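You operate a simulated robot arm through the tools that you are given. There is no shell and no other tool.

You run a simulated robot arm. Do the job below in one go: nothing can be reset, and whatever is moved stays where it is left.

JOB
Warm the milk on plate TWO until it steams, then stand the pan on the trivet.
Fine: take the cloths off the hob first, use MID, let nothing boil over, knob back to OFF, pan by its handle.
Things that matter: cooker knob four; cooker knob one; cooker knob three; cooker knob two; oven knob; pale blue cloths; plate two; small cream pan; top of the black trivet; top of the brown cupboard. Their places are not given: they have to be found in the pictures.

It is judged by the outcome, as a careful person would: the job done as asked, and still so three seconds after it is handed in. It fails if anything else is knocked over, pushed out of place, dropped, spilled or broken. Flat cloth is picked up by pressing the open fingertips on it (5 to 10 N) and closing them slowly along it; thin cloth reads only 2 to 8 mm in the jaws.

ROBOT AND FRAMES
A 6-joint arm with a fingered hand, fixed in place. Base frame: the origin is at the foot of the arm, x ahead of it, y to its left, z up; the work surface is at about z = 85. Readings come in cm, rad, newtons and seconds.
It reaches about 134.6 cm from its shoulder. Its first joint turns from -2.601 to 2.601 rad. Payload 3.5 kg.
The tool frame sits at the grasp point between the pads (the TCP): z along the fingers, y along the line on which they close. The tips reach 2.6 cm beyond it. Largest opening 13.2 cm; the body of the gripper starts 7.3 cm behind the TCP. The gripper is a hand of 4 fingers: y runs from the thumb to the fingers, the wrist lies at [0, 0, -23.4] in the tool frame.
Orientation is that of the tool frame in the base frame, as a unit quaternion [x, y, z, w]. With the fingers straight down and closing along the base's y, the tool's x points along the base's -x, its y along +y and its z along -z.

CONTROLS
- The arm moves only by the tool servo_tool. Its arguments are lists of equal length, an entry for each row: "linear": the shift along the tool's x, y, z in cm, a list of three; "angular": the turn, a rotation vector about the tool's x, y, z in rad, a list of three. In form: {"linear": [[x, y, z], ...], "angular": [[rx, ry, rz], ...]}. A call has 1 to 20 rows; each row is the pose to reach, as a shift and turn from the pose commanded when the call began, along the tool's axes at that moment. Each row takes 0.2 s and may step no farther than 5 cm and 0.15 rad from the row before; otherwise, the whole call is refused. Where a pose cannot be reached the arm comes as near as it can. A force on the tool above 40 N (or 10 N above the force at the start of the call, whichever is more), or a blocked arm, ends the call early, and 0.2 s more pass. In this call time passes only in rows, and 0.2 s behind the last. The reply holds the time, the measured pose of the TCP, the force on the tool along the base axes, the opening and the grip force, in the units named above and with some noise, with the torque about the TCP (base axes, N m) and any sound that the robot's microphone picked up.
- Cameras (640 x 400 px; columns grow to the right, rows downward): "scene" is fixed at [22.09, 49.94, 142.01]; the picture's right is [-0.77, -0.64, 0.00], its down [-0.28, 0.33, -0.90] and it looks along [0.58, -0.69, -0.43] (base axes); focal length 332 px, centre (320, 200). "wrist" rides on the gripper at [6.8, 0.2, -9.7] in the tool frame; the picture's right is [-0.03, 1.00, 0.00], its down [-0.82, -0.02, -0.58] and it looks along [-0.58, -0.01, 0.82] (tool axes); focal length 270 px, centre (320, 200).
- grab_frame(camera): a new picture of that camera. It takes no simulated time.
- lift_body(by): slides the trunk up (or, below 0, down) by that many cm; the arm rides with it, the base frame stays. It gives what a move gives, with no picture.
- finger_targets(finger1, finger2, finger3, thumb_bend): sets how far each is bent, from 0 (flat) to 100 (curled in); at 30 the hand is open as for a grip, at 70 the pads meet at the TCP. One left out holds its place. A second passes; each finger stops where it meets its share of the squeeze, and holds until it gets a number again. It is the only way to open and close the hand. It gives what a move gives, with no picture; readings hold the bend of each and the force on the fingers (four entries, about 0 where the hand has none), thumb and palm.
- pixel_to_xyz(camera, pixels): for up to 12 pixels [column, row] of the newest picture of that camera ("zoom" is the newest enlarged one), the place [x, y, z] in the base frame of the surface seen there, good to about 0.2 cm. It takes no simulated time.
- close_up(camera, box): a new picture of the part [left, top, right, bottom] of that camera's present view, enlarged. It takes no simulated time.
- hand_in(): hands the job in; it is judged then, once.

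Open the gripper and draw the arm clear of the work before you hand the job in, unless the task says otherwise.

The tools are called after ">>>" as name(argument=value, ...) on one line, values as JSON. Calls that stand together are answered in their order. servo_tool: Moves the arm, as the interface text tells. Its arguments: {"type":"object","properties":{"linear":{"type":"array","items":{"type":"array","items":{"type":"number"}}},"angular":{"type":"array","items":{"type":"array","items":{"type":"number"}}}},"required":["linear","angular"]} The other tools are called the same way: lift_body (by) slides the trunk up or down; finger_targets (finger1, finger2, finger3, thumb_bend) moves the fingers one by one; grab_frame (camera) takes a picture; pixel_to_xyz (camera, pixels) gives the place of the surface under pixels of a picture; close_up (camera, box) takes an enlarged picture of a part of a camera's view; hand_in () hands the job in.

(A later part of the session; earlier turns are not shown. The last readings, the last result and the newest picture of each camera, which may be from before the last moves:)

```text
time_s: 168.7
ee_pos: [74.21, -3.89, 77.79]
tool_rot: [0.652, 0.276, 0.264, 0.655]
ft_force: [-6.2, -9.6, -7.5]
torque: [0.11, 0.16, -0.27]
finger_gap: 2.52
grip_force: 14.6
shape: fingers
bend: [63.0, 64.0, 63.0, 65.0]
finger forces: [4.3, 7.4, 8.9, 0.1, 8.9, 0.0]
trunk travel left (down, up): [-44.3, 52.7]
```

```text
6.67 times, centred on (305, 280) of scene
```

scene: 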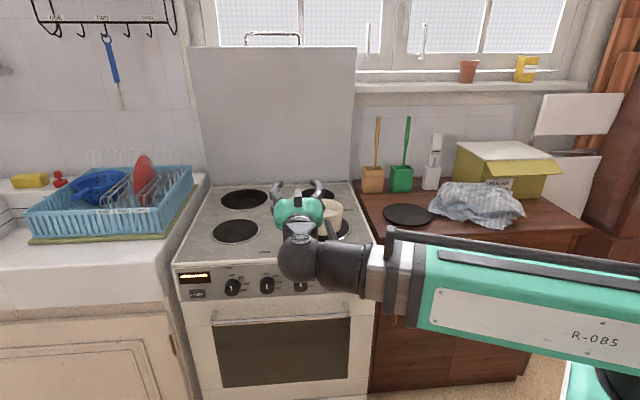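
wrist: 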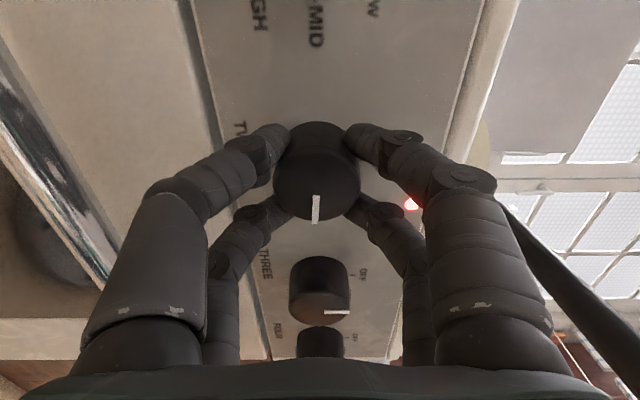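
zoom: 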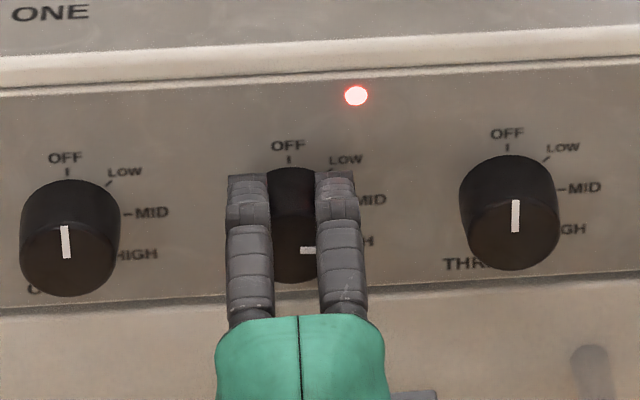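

A red lamp came on and the mark points at MID. I keep hold of the knob and watch the pan while time passes.

>>> close_up(camera="scene", box=[270, 170, 380, 260])

>>> servo_tool(linear=[[0, 0, 0], [0, 0, 0], [0, 0, 0], [0, 0, 0], [0, 0, 0], [0, 0, 0], [0, 0, 0], [0, 0, 0], [0, 0, 0], [0, 0, 0], [0, 0, 0], [0, 0, 0], [0, 0, 0], [0, 0, 0], [0, 0, 0]], angular=[[0, 0, 0], [0, 0, 0], [0, 0, 0], [0, 0, 0], [0, 0, 0], [0, 0, 0], [0, 0, 0], [0, 0, 0], [0, 0, 0], [0, 0, 0], [0, 0, 0], [0, 0, 0], [0, 0, 0], [0, 0, 0], [0, 0, 0]])

>>> close_up(camera="scene", box=[270, 170, 380, 260])

```text
4.44 times, centred on (325, 215) of scene
```

zoom: 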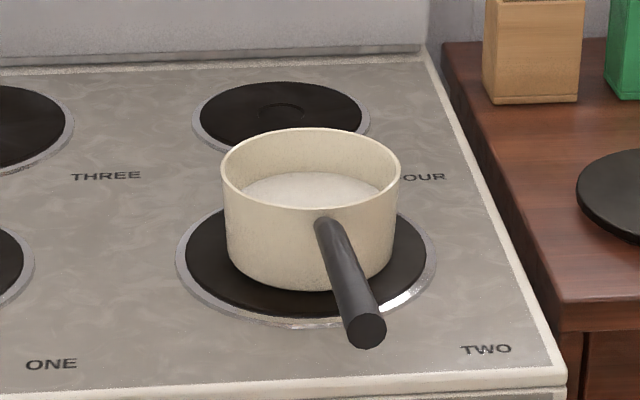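

```text
time_s: 171.9
ee_pos: [74.23, -3.89, 77.78]
tool_rot: [0.652, 0.276, 0.263, 0.655]
ft_force: [-5.7, -8.7, -8.0]
torque: [0.1, 0.12, -0.26]
finger_gap: 2.51
grip_force: 14.9
shape: fingers
bend: [63.0, 64.0, 63.0, 65.0]
finger forces: [4.4, 7.2, 8.8, 0.0, 9.2, 0.0]
trunk travel left (down, up): [-44.3, 52.7]
```

```text
4.44 times, centred on (325, 215) of scene
```

zoom: 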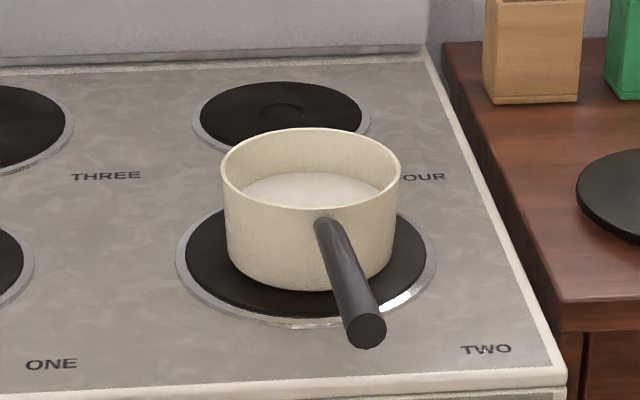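

No steam yet and the milk is unchanged. I wait in short pauses, checking the pan each time.

>>> servo_tool(linear=[[0, 0, 0], [0, 0, 0], [0, 0, 0], [0, 0, 0], [0, 0, 0], [0, 0, 0], [0, 0, 0], [0, 0, 0], [0, 0, 0], [0, 0, 0], [0, 0, 0], [0, 0, 0], [0, 0, 0], [0, 0, 0], [0, 0, 0], [0, 0, 0], [0, 0, 0], [0, 0, 0], [0, 0, 0], [0, 0, 0]], angular=[[0, 0, 0], [0, 0, 0], [0, 0, 0], [0, 0, 0], [0, 0, 0], [0, 0, 0], [0, 0, 0], [0, 0, 0], [0, 0, 0], [0, 0, 0], [0, 0, 0], [0, 0, 0], [0, 0, 0], [0, 0, 0], [0, 0, 0], [0, 0, 0], [0, 0, 0], [0, 0, 0], [0, 0, 0], [0, 0, 0]])

>>> close_up(camera="scene", box=[270, 150, 380, 250])

```text
time_s: 176.1
ee_pos: [74.31, -3.98, 77.79]
tool_rot: [0.653, 0.277, 0.263, 0.654]
ft_force: [-6.4, -9.1, -8.0]
torque: [0.09, 0.15, -0.21]
finger_gap: 2.52
grip_force: 14.4
shape: fingers
bend: [63.0, 64.0, 63.0, 65.0]
finger forces: [4.4, 7.2, 8.8, 0.1, 9.3, 0.1]
trunk travel left (down, up): [-44.3, 52.7]
```

```text
4.00 times, centred on (325, 200) of scene
```

zoom: 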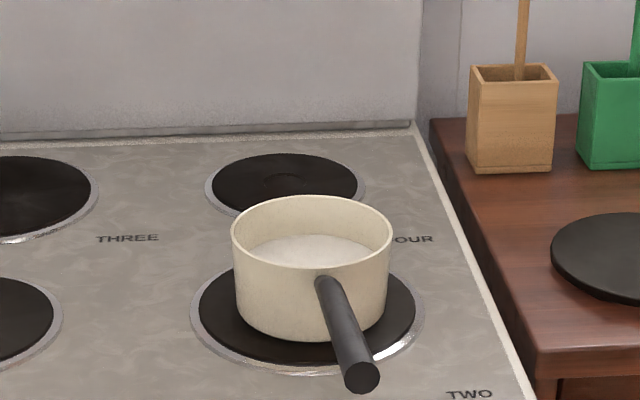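

Still no steam at 7 s of heating. I keep waiting.

>>> servo_tool(linear=[[0, 0, 0], [0, 0, 0], [0, 0, 0], [0, 0, 0], [0, 0, 0], [0, 0, 0], [0, 0, 0], [0, 0, 0], [0, 0, 0], [0, 0, 0], [0, 0, 0], [0, 0, 0], [0, 0, 0], [0, 0, 0], [0, 0, 0], [0, 0, 0], [0, 0, 0], [0, 0, 0], [0, 0, 0], [0, 0, 0]], angular=[[0, 0, 0], [0, 0, 0], [0, 0, 0], [0, 0, 0], [0, 0, 0], [0, 0, 0], [0, 0, 0], [0, 0, 0], [0, 0, 0], [0, 0, 0], [0, 0, 0], [0, 0, 0], [0, 0, 0], [0, 0, 0], [0, 0, 0], [0, 0, 0], [0, 0, 0], [0, 0, 0], [0, 0, 0], [0, 0, 0]])

>>> close_up(camera="scene", box=[270, 150, 380, 250])

```text
time_s: 180.3
ee_pos: [74.19, -3.93, 77.77]
tool_rot: [0.652, 0.277, 0.264, 0.654]
ft_force: [-6.7, -8.4, -8.7]
torque: [0.11, 0.14, -0.23]
finger_gap: 2.47
grip_force: 15.8
shape: fingers
bend: [63.0, 64.0, 63.0, 65.0]
finger forces: [4.3, 7.1, 8.9, 0.1, 9.4, 0.0]
trunk travel left (down, up): [-44.3, 52.7]
```

```text
4.00 times, centred on (325, 200) of scene
```

zoom: 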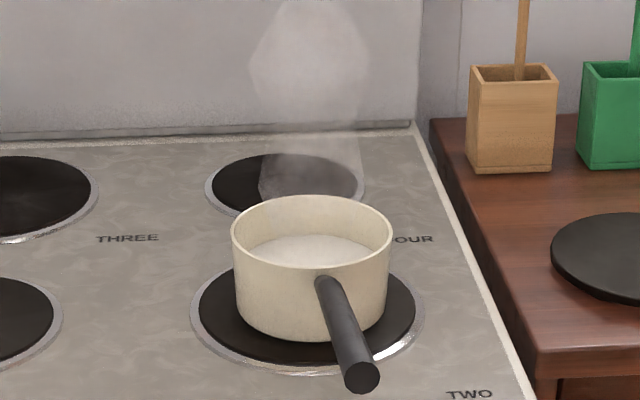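

Steam is rising from the pan. I turn the knob straight back to OFF.

>>> servo_tool(linear=[[0, 0, 0], [0, 0, 0], [0, 0, 0], [0, 0, 0], [0, 0, 0], [0, 0, 0], [0, 0, 0], [0, 0, 0], [0, 0, 0], [0, 0, 0], [0, 0, 0], [0, 0, 0]], angular=[[0, 0, -0.13], [0, 0, -0.27], [0, 0, -0.41], [0, 0, -0.55], [0, 0, -0.69], [0, 0, -0.83], [0, 0, -0.97], [0, 0, -1.11], [0, 0, -1.25], [0, 0, -1.39], [0, 0, -1.5], [0, 0, -1.57]])

>>> grab_frame(camera="wrist")

>>> close_up(camera="scene", box=[260, 250, 350, 310])

>>> close_up(camera="scene", box=[270, 150, 380, 250])

```text
time_s: 182.9
ee_pos: [74.35, -3.85, 77.78]
tool_rot: [0.265, 0.656, -0.277, 0.65]
ft_force: [3.7, -1.9, -2.3]
torque: [0.03, 0.03, 0.07]
finger_gap: 2.52
grip_force: 14.3
shape: fingers
bend: [63.0, 64.0, 64.0, 65.0]
finger forces: [8.7, 7.1, 3.8, 0.0, 7.9, 0.0]
trunk travel left (down, up): [-44.3, 52.7]
```

```text
taken
```

wrist: 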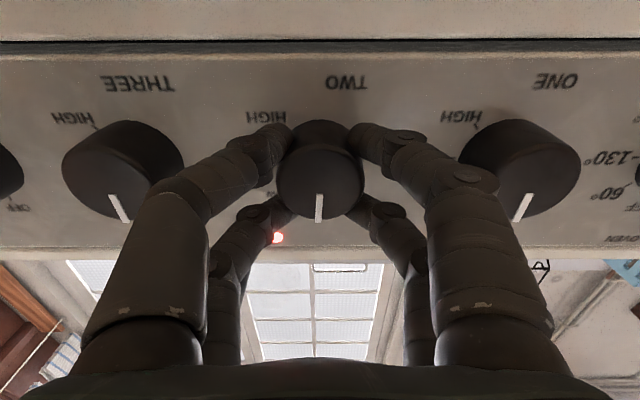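

```text
6.67 times, centred on (305, 280) of scene
```

zoom: 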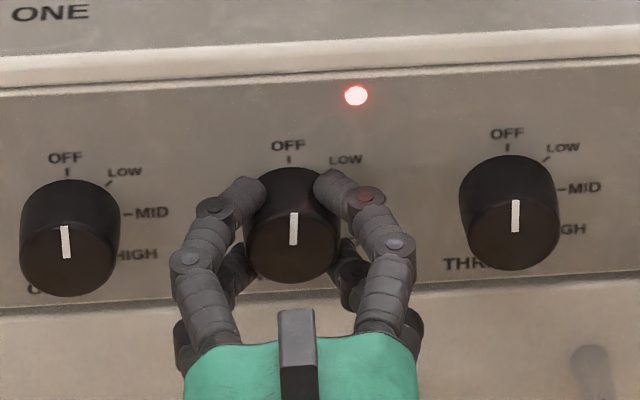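

```text
4.00 times, centred on (325, 200) of scene
```

zoom: 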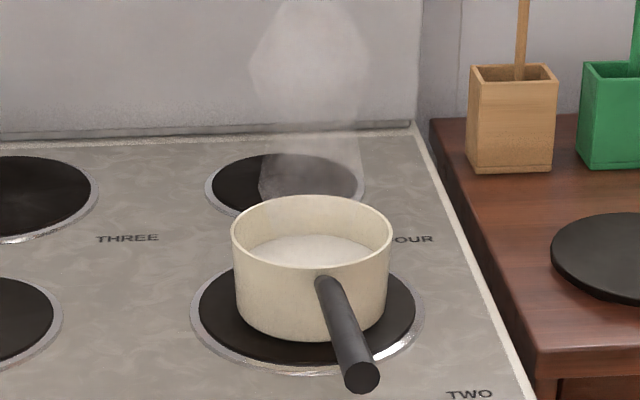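

The knob mark stands at OFF; the lamp still glows (perhaps residual heat). I nudge the knob a few degrees further against its stop to be sure, then compare.

>>> servo_tool(linear=[[0, 0, 0], [0, 0, 0]], angular=[[0, 0, -0.04], [0, 0, -0.07]])

>>> close_up(camera="scene", box=[280, 265, 330, 305])

```text
time_s: 183.5
ee_pos: [74.3, -3.86, 77.76]
tool_rot: [0.242, 0.665, -0.3, 0.64]
ft_force: [2.5, -0.1, -3.4]
torque: [0.09, -0.03, 0.09]
finger_gap: 2.54
grip_force: 13.6
shape: fingers
bend: [63.0, 64.0, 64.0, 65.0]
finger forces: [8.7, 6.8, 3.6, 0.0, 8.2, 0.0]
trunk travel left (down, up): [-44.3, 52.7]
```

```text
10.00 times, centred on (305, 285) of scene
```

zoom: 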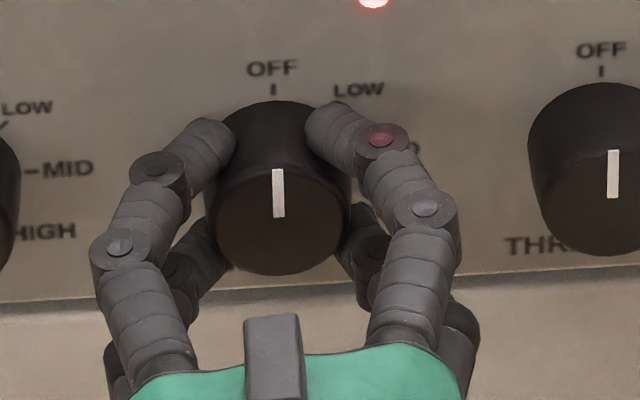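

The mark matches its original OFF position exactly. I release the knob and back away.

>>> finger_targets(finger1=52, finger2=52, finger3=52, thumb_bend=52)

>>> servo_tool(linear=[[0, 0, -2], [0, 0, -4.5], [0, 0, -7], [0, 0, -9.5]], angular=[[0, 0, 0], [0, 0, 0], [0, 0, 0.04], [0, 0, 0.07]])

>>> close_up(camera="scene", box=[200, 150, 400, 310])

```text
time_s: 184.5
ee_pos: [74.14, -3.89, 77.85]
tool_rot: [0.242, 0.665, -0.3, 0.64]
ft_force: [0.0, 0.3, 0.0]
torque: [-0.03, 0.0, -0.01]
finger_gap: 5.85
grip_force: 0.0
shape: fingers
bend: [52.0, 52.0, 52.0, 52.0]
finger forces: [0.1, 0.0, 0.1, 0.1, 0.0, 0.1]
trunk travel left (down, up): [-44.3, 52.7]
```

```text
time_s: 185.5
ee_pos: [67.6, 2.65, 77.81]
tool_rot: [0.265, 0.657, -0.277, 0.65]
ft_force: [-0.1, 0.2, -0.6]
torque: [-0.04, -0.01, 0.0]
finger_gap: 5.86
grip_force: 0.0
shape: fingers
bend: [52.0, 52.0, 52.0, 52.0]
finger forces: [0.1, 0.1, 0.0, 0.0, 0.0, 0.0]
trunk travel left (down, up): [-44.3, 52.7]
```

```text
2.50 times, centred on (300, 230) of scene
```

zoom: 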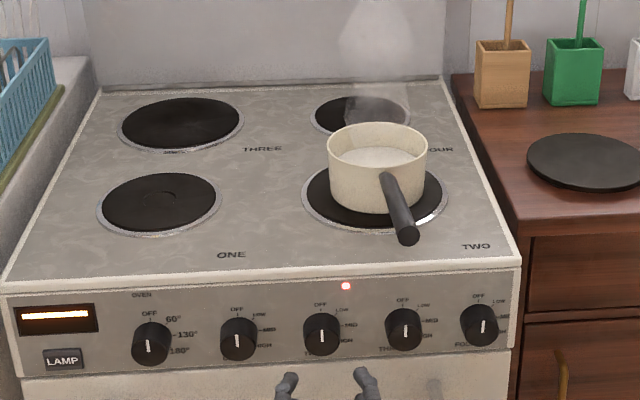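

Everything looks fine: knob at OFF, milk steaming gently, not boiling. I raise the hand and swing back to the right to fetch the pan.

>>> lift_body(by=34)

>>> servo_tool(linear=[[-0.22, -2.64, 3.39], [-0.43, -5.29, 6.76], [-0.65, -8.0, 10.08], [-0.87, -10.77, 13.34], [-1.09, -13.62, 16.5], [-1.3, -16.57, 19.58], [-1.52, -19.6, 22.54], [-1.74, -22.76, 25.4], [-1.95, -26.01, 28.15], [-2.17, -29.34, 30.81], [-2.39, -32.77, 33.37], [-2.61, -36.26, 35.87], [-2.82, -39.79, 38.32], [-3.04, -43.35, 40.75]], angular=[[0, 0, 0], [0, 0, 0], [0, 0, 0], [0, 0, 0], [0, 0, 0], [0, 0, 0], [0, 0, 0], [0, 0, 0], [0, 0, 0], [0, 0, 0], [0, 0, 0], [0, 0, 0], [0, 0, 0], [0, 0, 0]])

>>> close_up(camera="scene", box=[200, 150, 400, 310])

```text
time_s: 188.8
ee_pos: [67.49, 2.75, 111.72]
tool_rot: [0.265, 0.656, -0.277, 0.65]
ft_force: [0.2, 0.1, 0.0]
torque: [0.03, 0.02, 0.01]
finger_gap: 5.84
grip_force: 0.1
shape: fingers
bend: [52.0, 52.0, 52.0, 52.0]
finger forces: [0.0, 0.0, 0.0, 0.0, 0.0, 0.0]
trunk travel left (down, up): [-78.3, 18.7]
```

```text
time_s: 191.8
ee_pos: [65.85, -56.63, 111.83]
tool_rot: [0.264, 0.656, -0.277, 0.651]
ft_force: [-0.6, 0.7, -0.7]
torque: [0.01, -0.01, -0.03]
finger_gap: 5.86
grip_force: 0.0
shape: fingers
bend: [52.0, 52.0, 52.0, 52.0]
finger forces: [0.1, 0.0, 0.0, 0.0, 0.1, 0.1]
out of reach, approached as far as the arm can: row 1, 2, 3, 4, 5, 6, 7, 8, 9, 10, 11, 12, 13, 14
trunk travel left (down, up): [-78.3, 18.7]
```

```text
2.50 times, centred on (300, 230) of scene
```

zoom: 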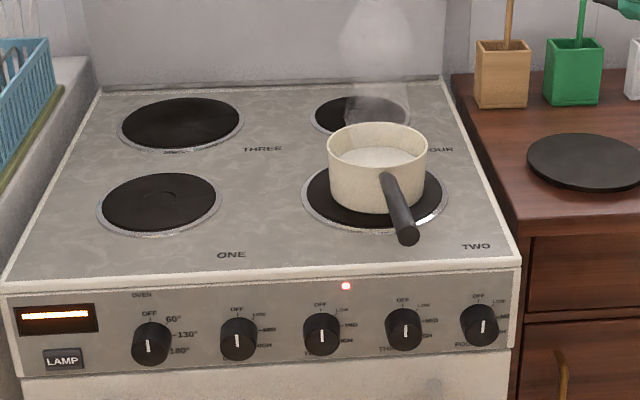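

Back on the right side. I rotate the hand to the handle-gripping pose (pointing left, closing vertically).

>>> servo_tool(linear=[[2.01, 1.7, -0.15], [3.86, 3.51, -0.59], [5.52, 5.42, -1.31], [6.97, 7.38, -2.31], [8.17, 9.36, -3.56], [9.1, 11.32, -5.04], [9.75, 13.23, -6.73], [10.11, 15.06, -8.59], [10.17, 16.76, -10.59], [9.93, 18.32, -12.7], [9.38, 19.69, -14.87], [8.56, 20.87, -17.08], [7.45, 21.82, -19.27], [6.1, 22.53, -21.41], [4.51, 22.98, -23.46]], angular=[[-0.0695, 0.0885, 0.0732], [-0.1389, 0.1771, 0.1465], [-0.2084, 0.2656, 0.2197], [-0.2779, 0.3541, 0.2929], [-0.3474, 0.4427, 0.3662], [-0.4168, 0.5312, 0.4394], [-0.4863, 0.6197, 0.5126], [-0.5558, 0.7082, 0.5858], [-0.6252, 0.7968, 0.6591], [-0.6947, 0.8853, 0.7323], [-0.7642, 0.9738, 0.8055], [-0.8336, 1.0624, 0.8788], [-0.9031, 1.1509, 0.952], [-0.9726, 1.2394, 1.0252], [-1.042, 1.328, 1.0985]])

>>> close_up(camera="scene", box=[270, 170, 380, 260])

>>> pixel_to_xyz(camera="zoom", pixels=[[368, 330], [362, 312], [352, 285], [343, 260], [334, 238], [327, 222], [224, 170], [310, 130], [396, 170], [250, 198], [300, 190], [290, 208]])

```text
time_s: 195.1
ee_pos: [65.22, -24.03, 107.13]
tool_rot: [0.314, 0.71, 0.589, 0.225]
ft_force: [-0.6, 0.3, -0.1]
torque: [-0.03, -0.01, -0.02]
finger_gap: 5.86
grip_force: 0.0
shape: fingers
bend: [52.0, 52.0, 52.0, 52.0]
finger forces: [0.0, 0.0, 0.0, 0.0, 0.0, 0.0]
out of reach, approached as far as the arm can: row 1, 2
trunk travel left (down, up): [-78.3, 18.7]
```

```text
4.44 times, centred on (325, 215) of scene
```

zoom: 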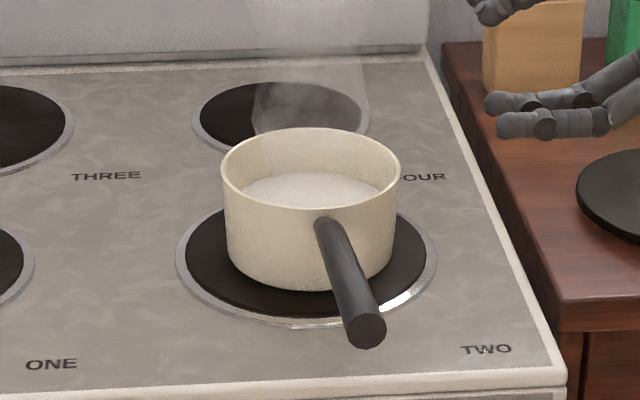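

```text
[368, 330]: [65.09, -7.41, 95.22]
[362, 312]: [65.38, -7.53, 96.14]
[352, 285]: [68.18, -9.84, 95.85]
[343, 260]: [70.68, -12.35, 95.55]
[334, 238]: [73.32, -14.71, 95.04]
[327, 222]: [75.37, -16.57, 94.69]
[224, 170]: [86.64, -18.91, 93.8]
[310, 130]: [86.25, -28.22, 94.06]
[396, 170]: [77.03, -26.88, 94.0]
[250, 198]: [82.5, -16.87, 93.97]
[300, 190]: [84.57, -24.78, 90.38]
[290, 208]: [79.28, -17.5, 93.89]
```

The handle's grip point (10 cm from pan centre) is (74.65,-16.0,≈93.7). I lower to that height at stand-off, then slide in.

>>> lift_body(by=-13.05)

>>> servo_tool(linear=[[-0.18, 0.43, 2.0], [-0.37, 0.86, 4.0], [-0.55, 1.3, 6.0], [-0.74, 1.73, 8.0], [-0.92, 2.16, 10.06]], angular=[[0, 0, 0], [0, 0, 0], [0, 0, 0], [0, 0, 0], [0, 0, 0]])

>>> finger_targets(finger1=62, finger2=62, finger3=62, thumb_bend=62)

>>> grab_frame(camera="wrist")

>>> close_up(camera="scene", box=[270, 170, 380, 260])

```text
time_s: 196.6
ee_pos: [65.23, -24.19, 93.88]
tool_rot: [0.314, 0.711, 0.588, 0.225]
ft_force: [0.0, 0.4, -0.1]
torque: [0.01, -0.01, -0.02]
finger_gap: 5.91
grip_force: 0.1
shape: fingers
bend: [52.0, 52.0, 52.0, 52.0]
finger forces: [0.0, 0.0, 0.0, 0.0, 0.0, 0.0]
trunk travel left (down, up): [-65.3, 31.7]
```

```text
time_s: 197.8
ee_pos: [73.14, -17.54, 94.01]
tool_rot: [0.314, 0.711, 0.588, 0.226]
ft_force: [0.0, -0.2, 0.1]
torque: [0.0, -0.01, -0.02]
finger_gap: 5.91
grip_force: 0.0
shape: fingers
bend: [52.0, 52.0, 52.0, 52.0]
finger forces: [0.1, 0.0, 0.1, 0.1, 0.0, 0.0]
trunk travel left (down, up): [-65.3, 31.7]
```

```text
time_s: 198.8
ee_pos: [73.21, -17.62, 93.98]
tool_rot: [0.314, 0.71, 0.588, 0.226]
ft_force: [0.3, 0.4, 0.4]
torque: [0.0, -0.01, -0.03]
finger_gap: 2.74
grip_force: 0.5
shape: fingers
bend: [61.0, 62.0, 62.0, 62.0]
finger forces: [0.4, 0.0, 0.0, 0.0, 0.0, 0.0]
trunk travel left (down, up): [-65.3, 31.7]
```

```text
taken
```

wrist: 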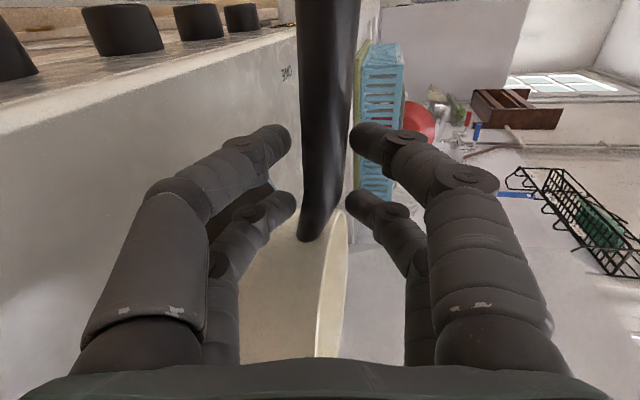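

```text
4.44 times, centred on (325, 215) of scene
```

zoom: 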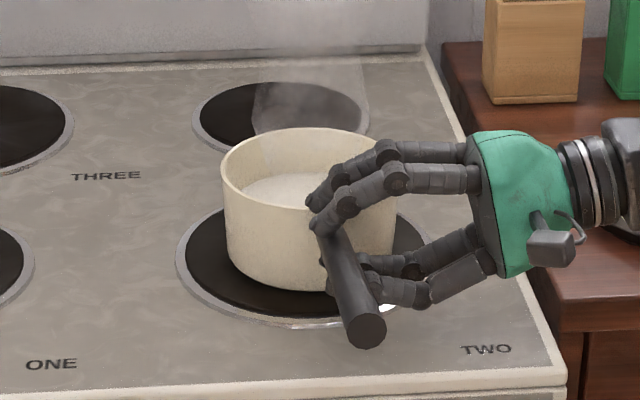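

The handle is well centred between the fingertips. I squeeze in steps as before.

>>> finger_targets(finger1=67, finger2=67, finger3=67, thumb_bend=67)

>>> finger_targets(finger1=73, finger2=73, finger3=73, thumb_bend=73)

>>> finger_targets(finger1=79, finger2=79, finger3=79, thumb_bend=79)

>>> close_up(camera="scene", box=[270, 170, 380, 260])

```text
time_s: 199.8
ee_pos: [73.13, -17.54, 93.98]
tool_rot: [0.314, 0.711, 0.587, 0.226]
ft_force: [-0.9, 0.8, -0.3]
torque: [0.05, 0.07, -0.01]
finger_gap: 2.08
grip_force: 4.0
shape: fingers
bend: [62.0, 66.0, 64.0, 66.0]
finger forces: [3.5, 0.4, 2.1, 0.1, 1.8, 0.0]
trunk travel left (down, up): [-65.3, 31.7]
```

```text
time_s: 200.8
ee_pos: [73.19, -17.49, 93.95]
tool_rot: [0.315, 0.71, 0.587, 0.226]
ft_force: [-0.5, -0.1, -0.5]
torque: [0.02, 0.08, 0.01]
finger_gap: 1.85
grip_force: 15.3
shape: fingers
bend: [66.0, 70.0, 68.0, 68.0]
finger forces: [8.9, 5.2, 7.2, 0.0, 9.0, 0.0]
trunk travel left (down, up): [-65.3, 31.7]
```

```text
time_s: 201.8
ee_pos: [73.15, -17.57, 93.96]
tool_rot: [0.315, 0.711, 0.587, 0.225]
ft_force: [0.4, -0.8, 0.5]
torque: [0.04, -0.02, 0.03]
finger_gap: 1.75
grip_force: 22.0
shape: fingers
bend: [65.0, 72.0, 70.0, 66.0]
finger forces: [9.7, 10.4, 9.1, 0.0, 14.9, 0.0]
trunk travel left (down, up): [-65.3, 31.7]
```

```text
4.44 times, centred on (325, 215) of scene
```

zoom: 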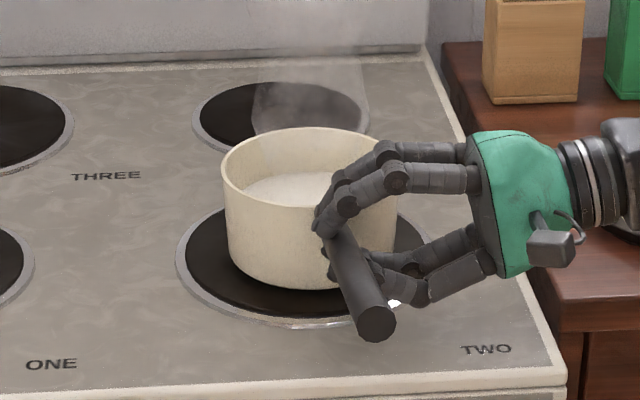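

Grip 22 N, same as the successful one. I lift 0.6 cm, then roll -0.06 rad to bring the pan level and free.

>>> lift_body(by=0.6)

>>> servo_tool(linear=[[0, 0, 0], [0, 0, 0], [0, 0, 0]], angular=[[0, 0, -0.02], [0, 0, -0.04], [0, 0, -0.06]])

>>> close_up(camera="scene", box=[270, 170, 380, 260])

>>> pixel_to_xyz(camera="zoom", pixels=[[223, 165], [240, 143], [275, 129], [310, 126], [345, 128], [230, 180], [255, 196], [285, 204], [305, 205], [380, 320]])

```text
time_s: 202.4
ee_pos: [73.24, -17.42, 94.57]
tool_rot: [0.314, 0.711, 0.588, 0.226]
ft_force: [-1.3, 0.4, -2.7]
torque: [0.11, 0.1, 0.02]
finger_gap: 1.75
grip_force: 22.5
shape: fingers
bend: [65.0, 72.0, 70.0, 66.0]
finger forces: [10.2, 9.8, 11.1, 0.1, 14.0, 0.0]
trunk travel left (down, up): [-65.9, 31.1]
```

```text
time_s: 203.2
ee_pos: [73.21, -17.52, 94.47]
tool_rot: [0.293, 0.72, 0.581, 0.243]
ft_force: [-0.5, 0.6, -3.7]
torque: [0.15, 0.33, 0.01]
finger_gap: 1.74
grip_force: 23.2
shape: fingers
bend: [65.0, 72.0, 70.0, 72.0]
finger forces: [11.0, 9.2, 12.9, 0.1, 13.6, 0.1]
trunk travel left (down, up): [-65.9, 31.1]
```

```text
4.44 times, centred on (325, 215) of scene
```

zoom: 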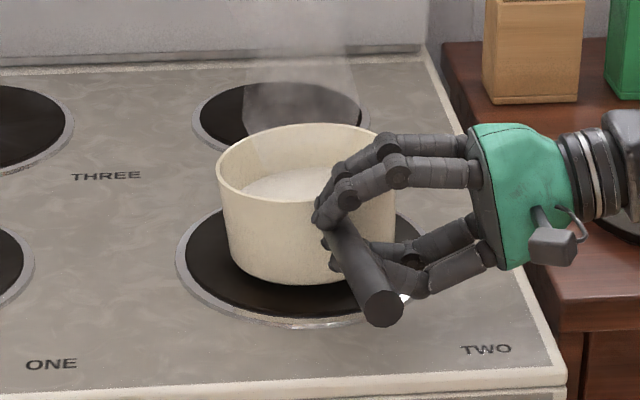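

```text
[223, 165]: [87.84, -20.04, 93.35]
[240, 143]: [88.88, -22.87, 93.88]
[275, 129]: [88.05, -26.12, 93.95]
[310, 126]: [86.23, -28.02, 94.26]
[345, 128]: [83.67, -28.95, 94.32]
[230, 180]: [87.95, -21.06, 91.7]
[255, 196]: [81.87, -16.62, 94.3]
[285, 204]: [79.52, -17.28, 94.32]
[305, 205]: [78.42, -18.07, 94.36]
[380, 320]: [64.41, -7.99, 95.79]
```

The hand carries nearly the full weight and the rim is close to level. I lift 2 cm more and measure again.

>>> lift_body(by=2)

>>> close_up(camera="scene", box=[270, 160, 380, 250])

>>> pixel_to_xyz(camera="zoom", pixels=[[218, 185], [232, 166], [262, 151], [298, 145], [335, 148], [222, 205], [240, 216], [265, 223], [290, 225], [240, 295], [280, 305], [380, 340]])

```text
time_s: 203.9
ee_pos: [73.19, -17.54, 96.6]
tool_rot: [0.294, 0.72, 0.58, 0.242]
ft_force: [-0.7, -0.1, -3.6]
torque: [0.15, 0.28, -0.02]
finger_gap: 1.75
grip_force: 23.5
shape: fingers
bend: [65.0, 72.0, 70.0, 72.0]
finger forces: [11.0, 9.3, 12.9, 0.0, 13.6, 0.0]
trunk travel left (down, up): [-67.9, 29.1]
```

```text
4.44 times, centred on (325, 205) of scene
```

zoom: 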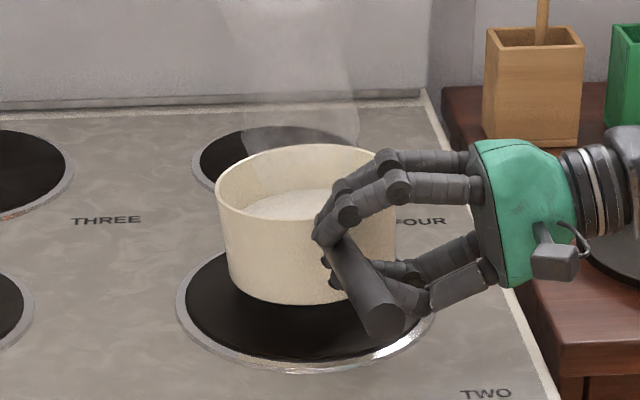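

```text
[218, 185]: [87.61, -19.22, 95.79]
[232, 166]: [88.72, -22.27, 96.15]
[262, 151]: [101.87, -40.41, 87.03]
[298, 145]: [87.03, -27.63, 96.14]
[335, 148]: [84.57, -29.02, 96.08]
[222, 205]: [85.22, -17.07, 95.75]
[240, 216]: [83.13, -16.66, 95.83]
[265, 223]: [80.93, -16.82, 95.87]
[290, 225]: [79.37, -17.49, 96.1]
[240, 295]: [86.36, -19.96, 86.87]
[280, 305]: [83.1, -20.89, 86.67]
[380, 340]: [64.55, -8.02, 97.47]
```

The pan is level and free. I re-measure the trivet's edge to get its exact centre for placing.

>>> close_up(camera="scene", box=[360, 180, 450, 240])

>>> grab_frame(camera="scene")

```text
6.67 times, centred on (405, 210) of scene
```

zoom: 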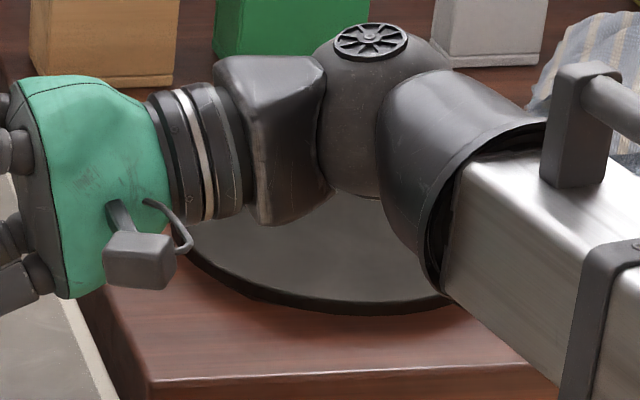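

```text
taken
```

scene: 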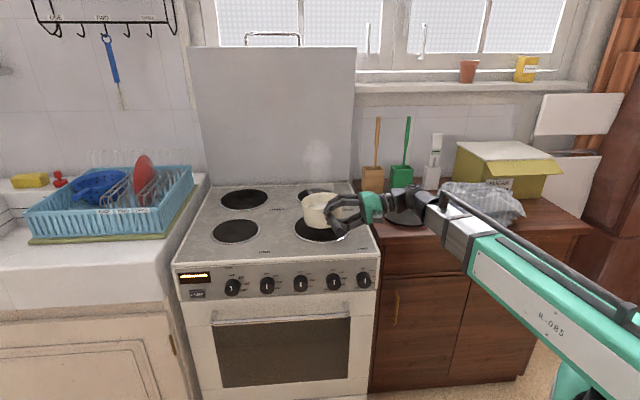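

I raise the pan 1.5 cm more, then carry it smoothly to the trivet (centre ≈(64.95,-49.3)) while turning it 45° so the arm stays within reach.

>>> lift_body(by=1.5)

>>> servo_tool(linear=[[-0.07, -0.05, -0.22], [-0.29, -0.19, -0.9], [-0.65, -0.44, -2.02], [-1.09, -0.73, -3.36], [-1.6, -1.07, -4.93], [-2.11, -1.41, -6.5], [-2.69, -1.8, -8.29], [-3.27, -2.19, -10.08], [-3.85, -2.58, -11.88], [-4.43, -2.97, -13.67], [-5.01, -3.36, -15.46], [-5.52, -3.7, -17.03], [-6.03, -4.04, -18.6], [-6.46, -4.33, -19.94], [-6.82, -4.58, -21.07], [-7.08, -4.75, -21.85], [-7.21, -4.84, -22.25], [-7.26, -4.87, -22.41]], angular=[[0, -0.008, 0.002], [0, -0.031, 0.007], [0.001, -0.069, 0.015], [0.001, -0.115, 0.025], [0.001, -0.169, 0.036], [0.002, -0.222, 0.048], [0.002, -0.284, 0.061], [0.003, -0.345, 0.074], [0.003, -0.407, 0.087], [0.004, -0.468, 0.101], [0.004, -0.529, 0.114], [0.005, -0.583, 0.125], [0.005, -0.637, 0.137], [0.005, -0.683, 0.147], [0.006, -0.721, 0.155], [0.006, -0.748, 0.161], [0.006, -0.762, 0.164], [0.006, -0.767, 0.165]])

>>> close_up(camera="scene", box=[340, 160, 470, 250])

>>> grab_frame(camera="scene")

```text
time_s: 204.5
ee_pos: [73.08, -17.49, 98.02]
tool_rot: [0.294, 0.719, 0.581, 0.242]
ft_force: [0.0, 0.1, -3.9]
torque: [0.17, 0.29, 0.02]
finger_gap: 1.74
grip_force: 22.9
shape: fingers
bend: [65.0, 72.0, 70.0, 72.0]
finger forces: [11.0, 9.3, 12.8, 0.0, 13.6, 0.0]
trunk travel left (down, up): [-69.4, 27.6]
```

```text
time_s: 208.3
ee_pos: [62.07, -38.92, 98.08]
tool_rot: [0.547, 0.553, 0.444, 0.445]
ft_force: [0.1, 0.2, -4.6]
torque: [0.35, 0.1, -0.01]
finger_gap: 1.7
grip_force: 23.3
shape: fingers
bend: [65.0, 72.0, 70.0, 72.0]
finger forces: [10.8, 9.3, 13.1, 0.0, 13.4, 0.1]
trunk travel left (down, up): [-69.4, 27.6]
```

```text
4.44 times, centred on (405, 205) of scene
```

zoom: 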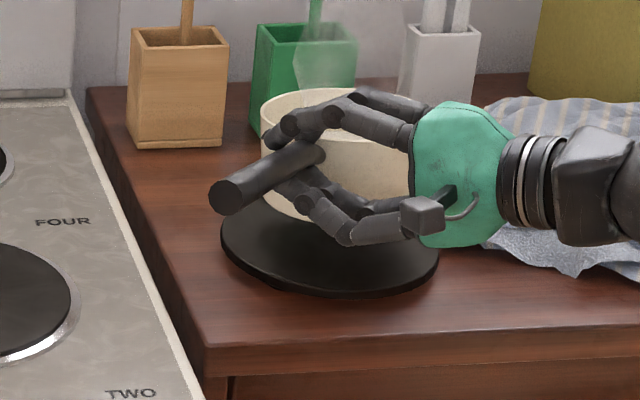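

```text
taken
```

scene: 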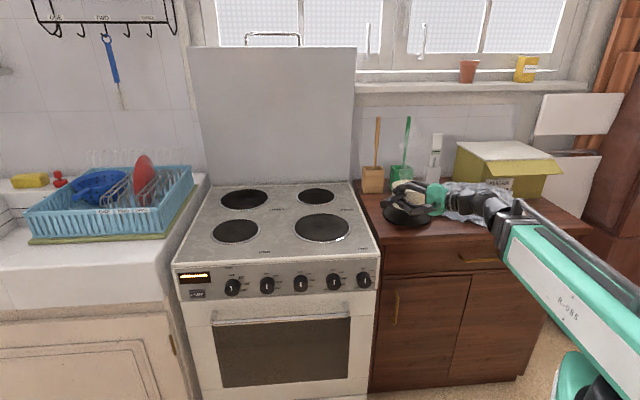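

The pan is over the trivet. I measure rim and trivet points for centring.

>>> pixel_to_xyz(camera="zoom", pixels=[[262, 108], [275, 97], [300, 90], [325, 88], [265, 125], [272, 200], [345, 140], [390, 145], [405, 190], [330, 165], [215, 197], [300, 160]])

>>> pixel_to_xyz(camera="zoom", pixels=[[225, 226], [235, 252], [260, 271], [290, 282], [330, 287], [370, 285], [405, 275], [430, 260], [436, 248], [240, 208], [255, 198], [228, 240]])

```text
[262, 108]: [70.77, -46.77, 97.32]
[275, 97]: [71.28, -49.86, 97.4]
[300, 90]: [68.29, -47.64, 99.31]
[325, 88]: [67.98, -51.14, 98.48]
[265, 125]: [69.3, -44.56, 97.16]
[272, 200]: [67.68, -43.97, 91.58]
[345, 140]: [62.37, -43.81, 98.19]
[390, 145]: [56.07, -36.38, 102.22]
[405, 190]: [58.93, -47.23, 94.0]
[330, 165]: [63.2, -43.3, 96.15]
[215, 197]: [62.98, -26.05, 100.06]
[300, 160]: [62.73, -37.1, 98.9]
```

```text
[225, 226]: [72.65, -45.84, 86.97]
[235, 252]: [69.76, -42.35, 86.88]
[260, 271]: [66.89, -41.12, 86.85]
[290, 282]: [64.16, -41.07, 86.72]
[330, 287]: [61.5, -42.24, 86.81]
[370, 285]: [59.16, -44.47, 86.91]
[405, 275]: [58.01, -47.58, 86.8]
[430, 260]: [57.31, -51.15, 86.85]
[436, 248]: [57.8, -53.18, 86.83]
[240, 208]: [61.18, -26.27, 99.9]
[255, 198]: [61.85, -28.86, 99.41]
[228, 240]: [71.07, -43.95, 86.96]
```

Pan centre ≈(64.9,-49.2), trivet centre ≈(65.3,-49.3), rim level. I lower 2.9 cm and then step down to contact.

>>> lift_body(by=-2.8)

>>> lift_body(by=-0.4)

>>> lift_body(by=-0.3)

>>> close_up(camera="scene", box=[340, 160, 470, 250])

```text
time_s: 209.0
ee_pos: [62.09, -38.83, 95.17]
tool_rot: [0.547, 0.552, 0.445, 0.445]
ft_force: [-1.1, 0.0, -4.5]
torque: [0.27, 0.07, -0.01]
finger_gap: 1.69
grip_force: 23.6
shape: fingers
bend: [65.0, 72.0, 70.0, 72.0]
finger forces: [11.0, 9.3, 12.8, 0.0, 13.4, 0.0]
trunk travel left (down, up): [-66.6, 30.4]
```

```text
time_s: 209.6
ee_pos: [62.01, -38.93, 94.77]
tool_rot: [0.546, 0.553, 0.444, 0.445]
ft_force: [0.6, -0.9, -3.9]
torque: [0.32, 0.07, 0.0]
finger_gap: 1.72
grip_force: 23.5
shape: fingers
bend: [65.0, 72.0, 70.0, 72.0]
finger forces: [10.9, 9.2, 12.8, 0.0, 13.4, 0.0]
trunk travel left (down, up): [-66.2, 30.8]
```

```text
time_s: 210.1
ee_pos: [62.06, -38.93, 94.65]
tool_rot: [0.547, 0.553, 0.444, 0.445]
ft_force: [-0.3, 0.1, -3.8]
torque: [0.21, 0.04, -0.04]
finger_gap: 1.72
grip_force: 23.2
shape: fingers
bend: [65.0, 72.0, 70.0, 72.0]
finger forces: [10.2, 10.2, 11.8, 0.1, 14.1, 0.1]
trunk travel left (down, up): [-65.9, 31.1]
```

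```text
4.44 times, centred on (405, 205) of scene
```

zoom: 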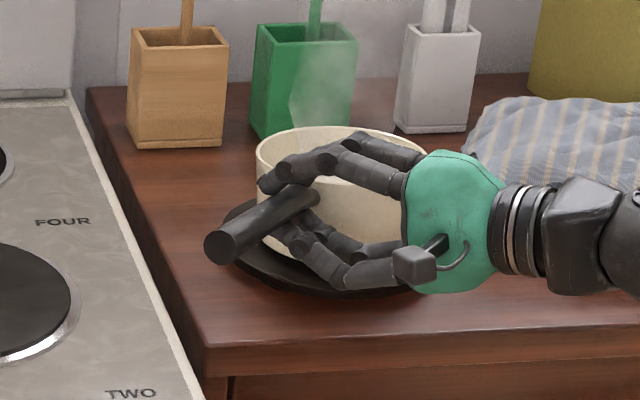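

The pan's edge has touched the trivet (torque falling). I lower in small steps until unloaded.

>>> lift_body(by=-0.25)

>>> lift_body(by=-0.2)

>>> lift_body(by=-0.15)

```text
time_s: 210.6
ee_pos: [61.98, -39.02, 94.19]
tool_rot: [0.546, 0.553, 0.444, 0.446]
ft_force: [0.3, 0.0, -2.5]
torque: [0.13, -0.05, 0.01]
finger_gap: 1.71
grip_force: 23.1
shape: fingers
bend: [65.0, 72.0, 71.0, 72.0]
finger forces: [9.5, 11.1, 10.6, 0.0, 14.6, 0.0]
trunk travel left (down, up): [-65.6, 31.4]
```

```text
time_s: 211.1
ee_pos: [62.05, -38.82, 94.11]
tool_rot: [0.546, 0.553, 0.444, 0.446]
ft_force: [-1.1, 0.2, -1.4]
torque: [0.08, -0.07, 0.01]
finger_gap: 1.71
grip_force: 22.6
shape: fingers
bend: [65.0, 72.0, 71.0, 72.0]
finger forces: [9.1, 11.4, 9.9, 0.1, 14.7, 0.0]
trunk travel left (down, up): [-65.4, 31.6]
```

```text
time_s: 211.6
ee_pos: [62.1, -38.93, 93.97]
tool_rot: [0.547, 0.552, 0.445, 0.445]
ft_force: [-0.1, 0.2, -1.1]
torque: [-0.02, -0.09, -0.01]
finger_gap: 1.69
grip_force: 23.0
shape: fingers
bend: [65.0, 72.0, 71.0, 72.0]
finger forces: [8.9, 11.7, 9.5, 0.0, 14.7, 0.1]
trunk travel left (down, up): [-65.3, 31.7]
```

The load is down to 1 N. One more small step, then I open the fingers gently.

>>> lift_body(by=-0.15)

>>> finger_targets(finger1=64, finger2=68, finger3=68, thumb_bend=68)

>>> finger_targets(finger1=52, finger2=52, finger3=52, thumb_bend=52)

>>> close_up(camera="scene", box=[340, 160, 470, 250])

>>> grab_frame(camera="wrist")

```text
time_s: 212.1
ee_pos: [62.1, -38.89, 93.8]
tool_rot: [0.547, 0.553, 0.444, 0.446]
ft_force: [-1.0, 0.3, -0.6]
torque: [-0.02, -0.12, -0.01]
finger_gap: 1.69
grip_force: 22.5
shape: fingers
bend: [66.0, 72.0, 71.0, 72.0]
finger forces: [8.7, 11.9, 9.3, 0.0, 14.9, 0.0]
trunk travel left (down, up): [-65.1, 31.9]
```

```text
time_s: 213.1
ee_pos: [62.05, -38.9, 93.71]
tool_rot: [0.547, 0.553, 0.444, 0.446]
ft_force: [-0.3, 0.1, -0.8]
torque: [0.07, 0.04, -0.03]
finger_gap: 2.02
grip_force: 4.4
shape: fingers
bend: [61.0, 67.0, 65.0, 68.0]
finger forces: [2.3, 1.8, 2.9, 0.0, 1.5, 0.0]
trunk travel left (down, up): [-65.1, 31.9]
```

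```text
time_s: 214.1
ee_pos: [62.04, -38.92, 93.83]
tool_rot: [0.547, 0.552, 0.444, 0.446]
ft_force: [-0.3, 0.3, -0.1]
torque: [0.01, 0.02, -0.01]
finger_gap: 5.85
grip_force: 0.2
shape: fingers
bend: [52.0, 52.0, 52.0, 52.0]
finger forces: [0.0, 0.0, 0.1, 0.0, 0.0, 0.0]
trunk travel left (down, up): [-65.1, 31.9]
```

```text
4.44 times, centred on (405, 205) of scene
```

zoom: 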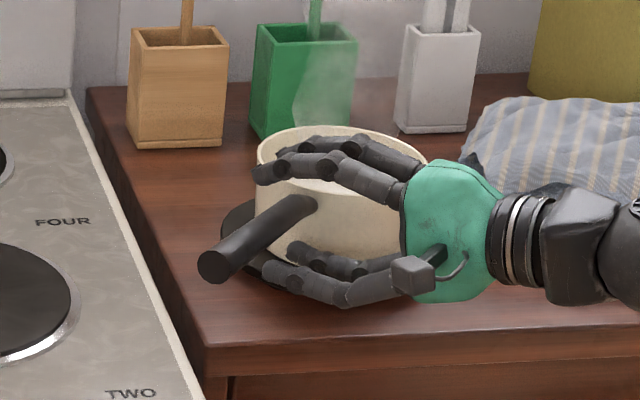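

```text
taken
```

wrist: 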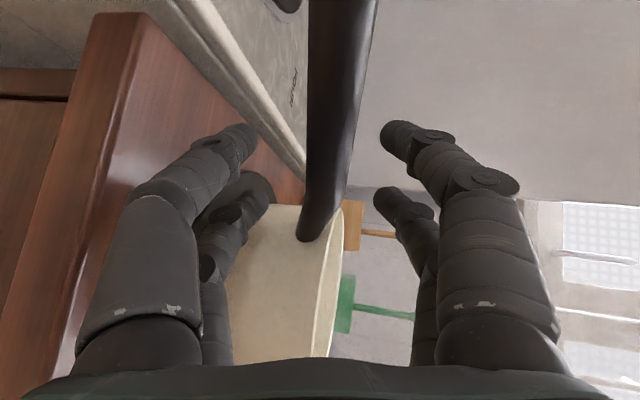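

The pan stands on the trivet and is released. I back off 4 cm straight away from the handle (limit of the boom) and then rise clear.

>>> servo_tool(linear=[[0, -0.21, -0.98], [0.01, -0.42, -1.96], [0.01, -0.63, -2.94], [0.02, -0.82, -3.85]], angular=[[0, 0, 0], [0, 0, 0], [0, 0, 0], [0, 0, 0]])

>>> close_up(camera="scene", box=[340, 160, 470, 250])

```text
time_s: 215.1
ee_pos: [58.12, -38.96, 93.8]
tool_rot: [0.546, 0.553, 0.444, 0.446]
ft_force: [0.1, 0.5, -0.3]
torque: [0.02, 0.02, 0.02]
finger_gap: 5.85
grip_force: 0.1
shape: fingers
bend: [52.0, 52.0, 52.0, 52.0]
finger forces: [0.0, 0.1, 0.1, 0.0, 0.0, 0.1]
trunk travel left (down, up): [-65.1, 31.9]
```

```text
4.44 times, centred on (405, 205) of scene
```

zoom: 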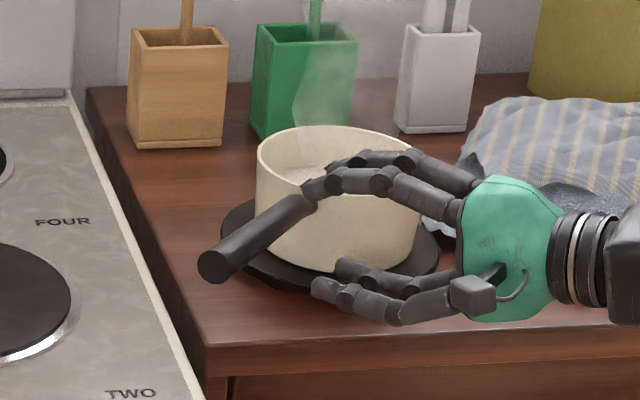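

The fingertips are clear of handle and rim by over 2 cm. I rise in two stages.

>>> lift_body(by=5)

>>> lift_body(by=20)

>>> servo_tool(linear=[[3, 0, 0], [7, 0, 0], [11, 0, 0], [15, 0, 0], [19, 0, 0.5], [23, 0, 2], [27, 0, 4]], angular=[[0, 0, 0], [0, 0, 0], [0, 0, 0], [0, 0, 0], [0, 0, 0], [0, 0, 0], [0, 0, 0]])

>>> grab_frame(camera="scene")

>>> close_up(camera="scene", box=[340, 160, 540, 270])

```text
time_s: 216.1
ee_pos: [58.2, -38.81, 98.73]
tool_rot: [0.547, 0.552, 0.444, 0.446]
ft_force: [-1.3, 0.1, 0.5]
torque: [-0.02, 0.0, 0.0]
finger_gap: 5.85
grip_force: 0.1
shape: fingers
bend: [52.0, 52.0, 52.0, 52.0]
finger forces: [0.1, 0.1, 0.0, 0.1, 0.0, 0.0]
trunk travel left (down, up): [-70.1, 26.9]
```

```text
time_s: 218.2
ee_pos: [58.24, -38.93, 118.78]
tool_rot: [0.547, 0.552, 0.445, 0.446]
ft_force: [-0.3, 0.1, 1.0]
torque: [0.0, 0.02, 0.01]
finger_gap: 5.86
grip_force: 0.1
shape: fingers
bend: [52.0, 52.0, 52.0, 52.0]
finger forces: [0.0, 0.0, 0.0, 0.1, 0.0, 0.0]
trunk travel left (down, up): [-90.1, 6.9]
```

```text
time_s: 219.8
ee_pos: [73.45, -17.16, 118.71]
tool_rot: [0.547, 0.553, 0.443, 0.446]
ft_force: [0.3, -0.3, -0.5]
torque: [-0.03, -0.01, 0.0]
finger_gap: 5.83
grip_force: 0.0
shape: fingers
bend: [52.0, 52.0, 52.0, 52.0]
finger forces: [0.1, 0.0, 0.1, 0.1, 0.0, 0.0]
out of reach, approached as far as the arm can: row 1, 2, 3, 4, 5, 6, 7
trunk travel left (down, up): [-90.1, 6.9]
```

```text
taken
```

scene: 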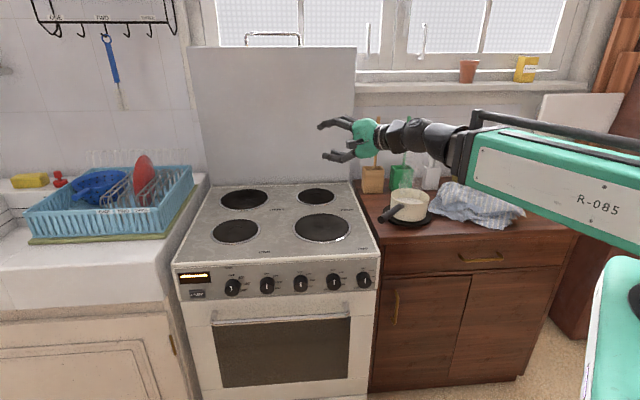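

```text
3.20 times, centred on (440, 215) of scene
```

zoom: 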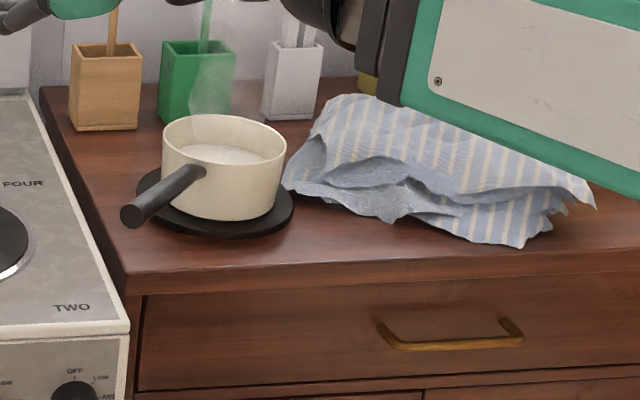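

The pan stands on the trivet, still steaming, cloths beside it. I check the knobs, lamp, and the gap between cloth and trivet.

>>> close_up(camera="scene", box=[170, 250, 390, 310])

>>> pixel_to_xyz(camera="scene", pixels=[[429, 208], [432, 213], [430, 203], [426, 205], [430, 215], [436, 200], [395, 213], [392, 196], [427, 200], [409, 191]])

>>> close_up(camera="scene", box=[370, 170, 470, 240])

```text
2.91 times, centred on (280, 280) of scene
```

zoom: 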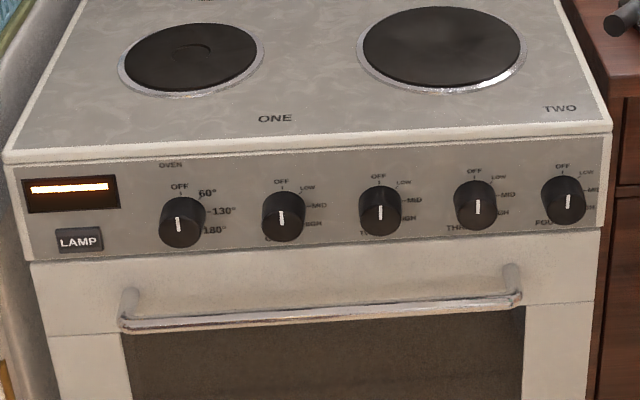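

```text
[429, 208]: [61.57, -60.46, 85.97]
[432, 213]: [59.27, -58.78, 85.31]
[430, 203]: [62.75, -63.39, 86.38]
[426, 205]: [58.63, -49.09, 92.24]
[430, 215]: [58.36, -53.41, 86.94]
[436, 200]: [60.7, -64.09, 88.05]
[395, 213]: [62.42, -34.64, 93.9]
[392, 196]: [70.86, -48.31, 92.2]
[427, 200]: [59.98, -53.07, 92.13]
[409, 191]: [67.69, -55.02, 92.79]
```

```text
5.71 times, centred on (420, 205) of scene
```

zoom: 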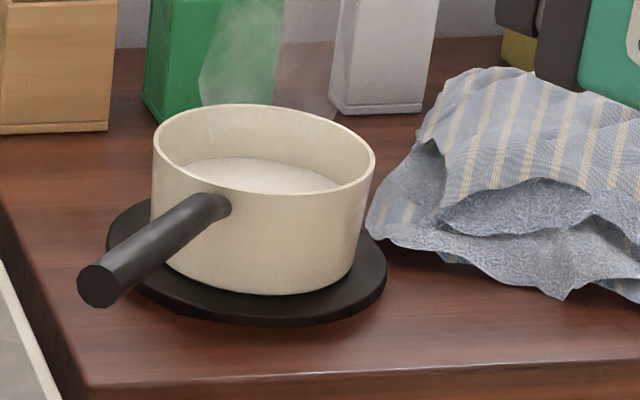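

All knobs are at OFF, the lamp is out, the pan sits fully on the trivet with the cloths 3 cm away. I open the hand, raise it and swing it away from the work.

>>> finger_targets(finger1=30, finger2=30, finger3=30, thumb_bend=30)

>>> lift_body(by=6)

>>> servo_tool(linear=[[3.5, 0, 0.8], [7, 0, 1.5], [10.5, 0, 2], [14, 0, 2.2], [17.5, 0, 2.2]], angular=[[0, 0, 0], [0, 0, 0], [0, 0, 0], [0, 0, 0], [0, 0, 0]])

>>> grab_frame(camera="scene")

```text
time_s: 220.8
ee_pos: [73.47, -17.19, 118.76]
tool_rot: [0.547, 0.553, 0.443, 0.446]
ft_force: [-0.6, 0.3, 0.5]
torque: [-0.01, -0.02, -0.02]
finger_gap: 13.24
grip_force: 0.0
shape: fingers
bend: [30.0, 30.0, 30.0, 30.0]
finger forces: [0.0, 0.0, 0.0, 0.1, 0.0, 0.0]
trunk travel left (down, up): [-90.1, 6.9]
```

```text
time_s: 221.8
ee_pos: [73.5, -17.18, 124.54]
tool_rot: [0.547, 0.553, 0.443, 0.445]
ft_force: [-0.3, 0.3, 0.8]
torque: [0.0, -0.01, -0.01]
finger_gap: 13.26
grip_force: 0.1
shape: fingers
bend: [30.0, 30.0, 30.0, 30.0]
finger forces: [0.0, 0.0, 0.0, 0.0, 0.0, 0.0]
trunk travel left (down, up): [-96.1, 0.9]
```

```text
time_s: 223.0
ee_pos: [76.7, 0.2, 124.81]
tool_rot: [0.546, 0.554, 0.443, 0.445]
ft_force: [-0.2, 0.0, -0.2]
torque: [0.03, 0.02, 0.0]
finger_gap: 13.22
grip_force: 0.0
shape: fingers
bend: [30.0, 30.0, 30.0, 30.0]
finger forces: [0.0, 0.0, 0.0, 0.0, 0.0, 0.0]
out of reach, approached as far as the arm can: row 1, 2, 3, 4, 5
trunk travel left (down, up): [-96.1, 0.9]
```

```text
taken
```

scene: 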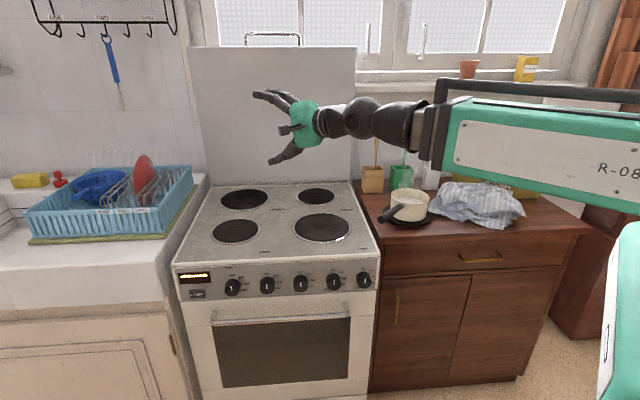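

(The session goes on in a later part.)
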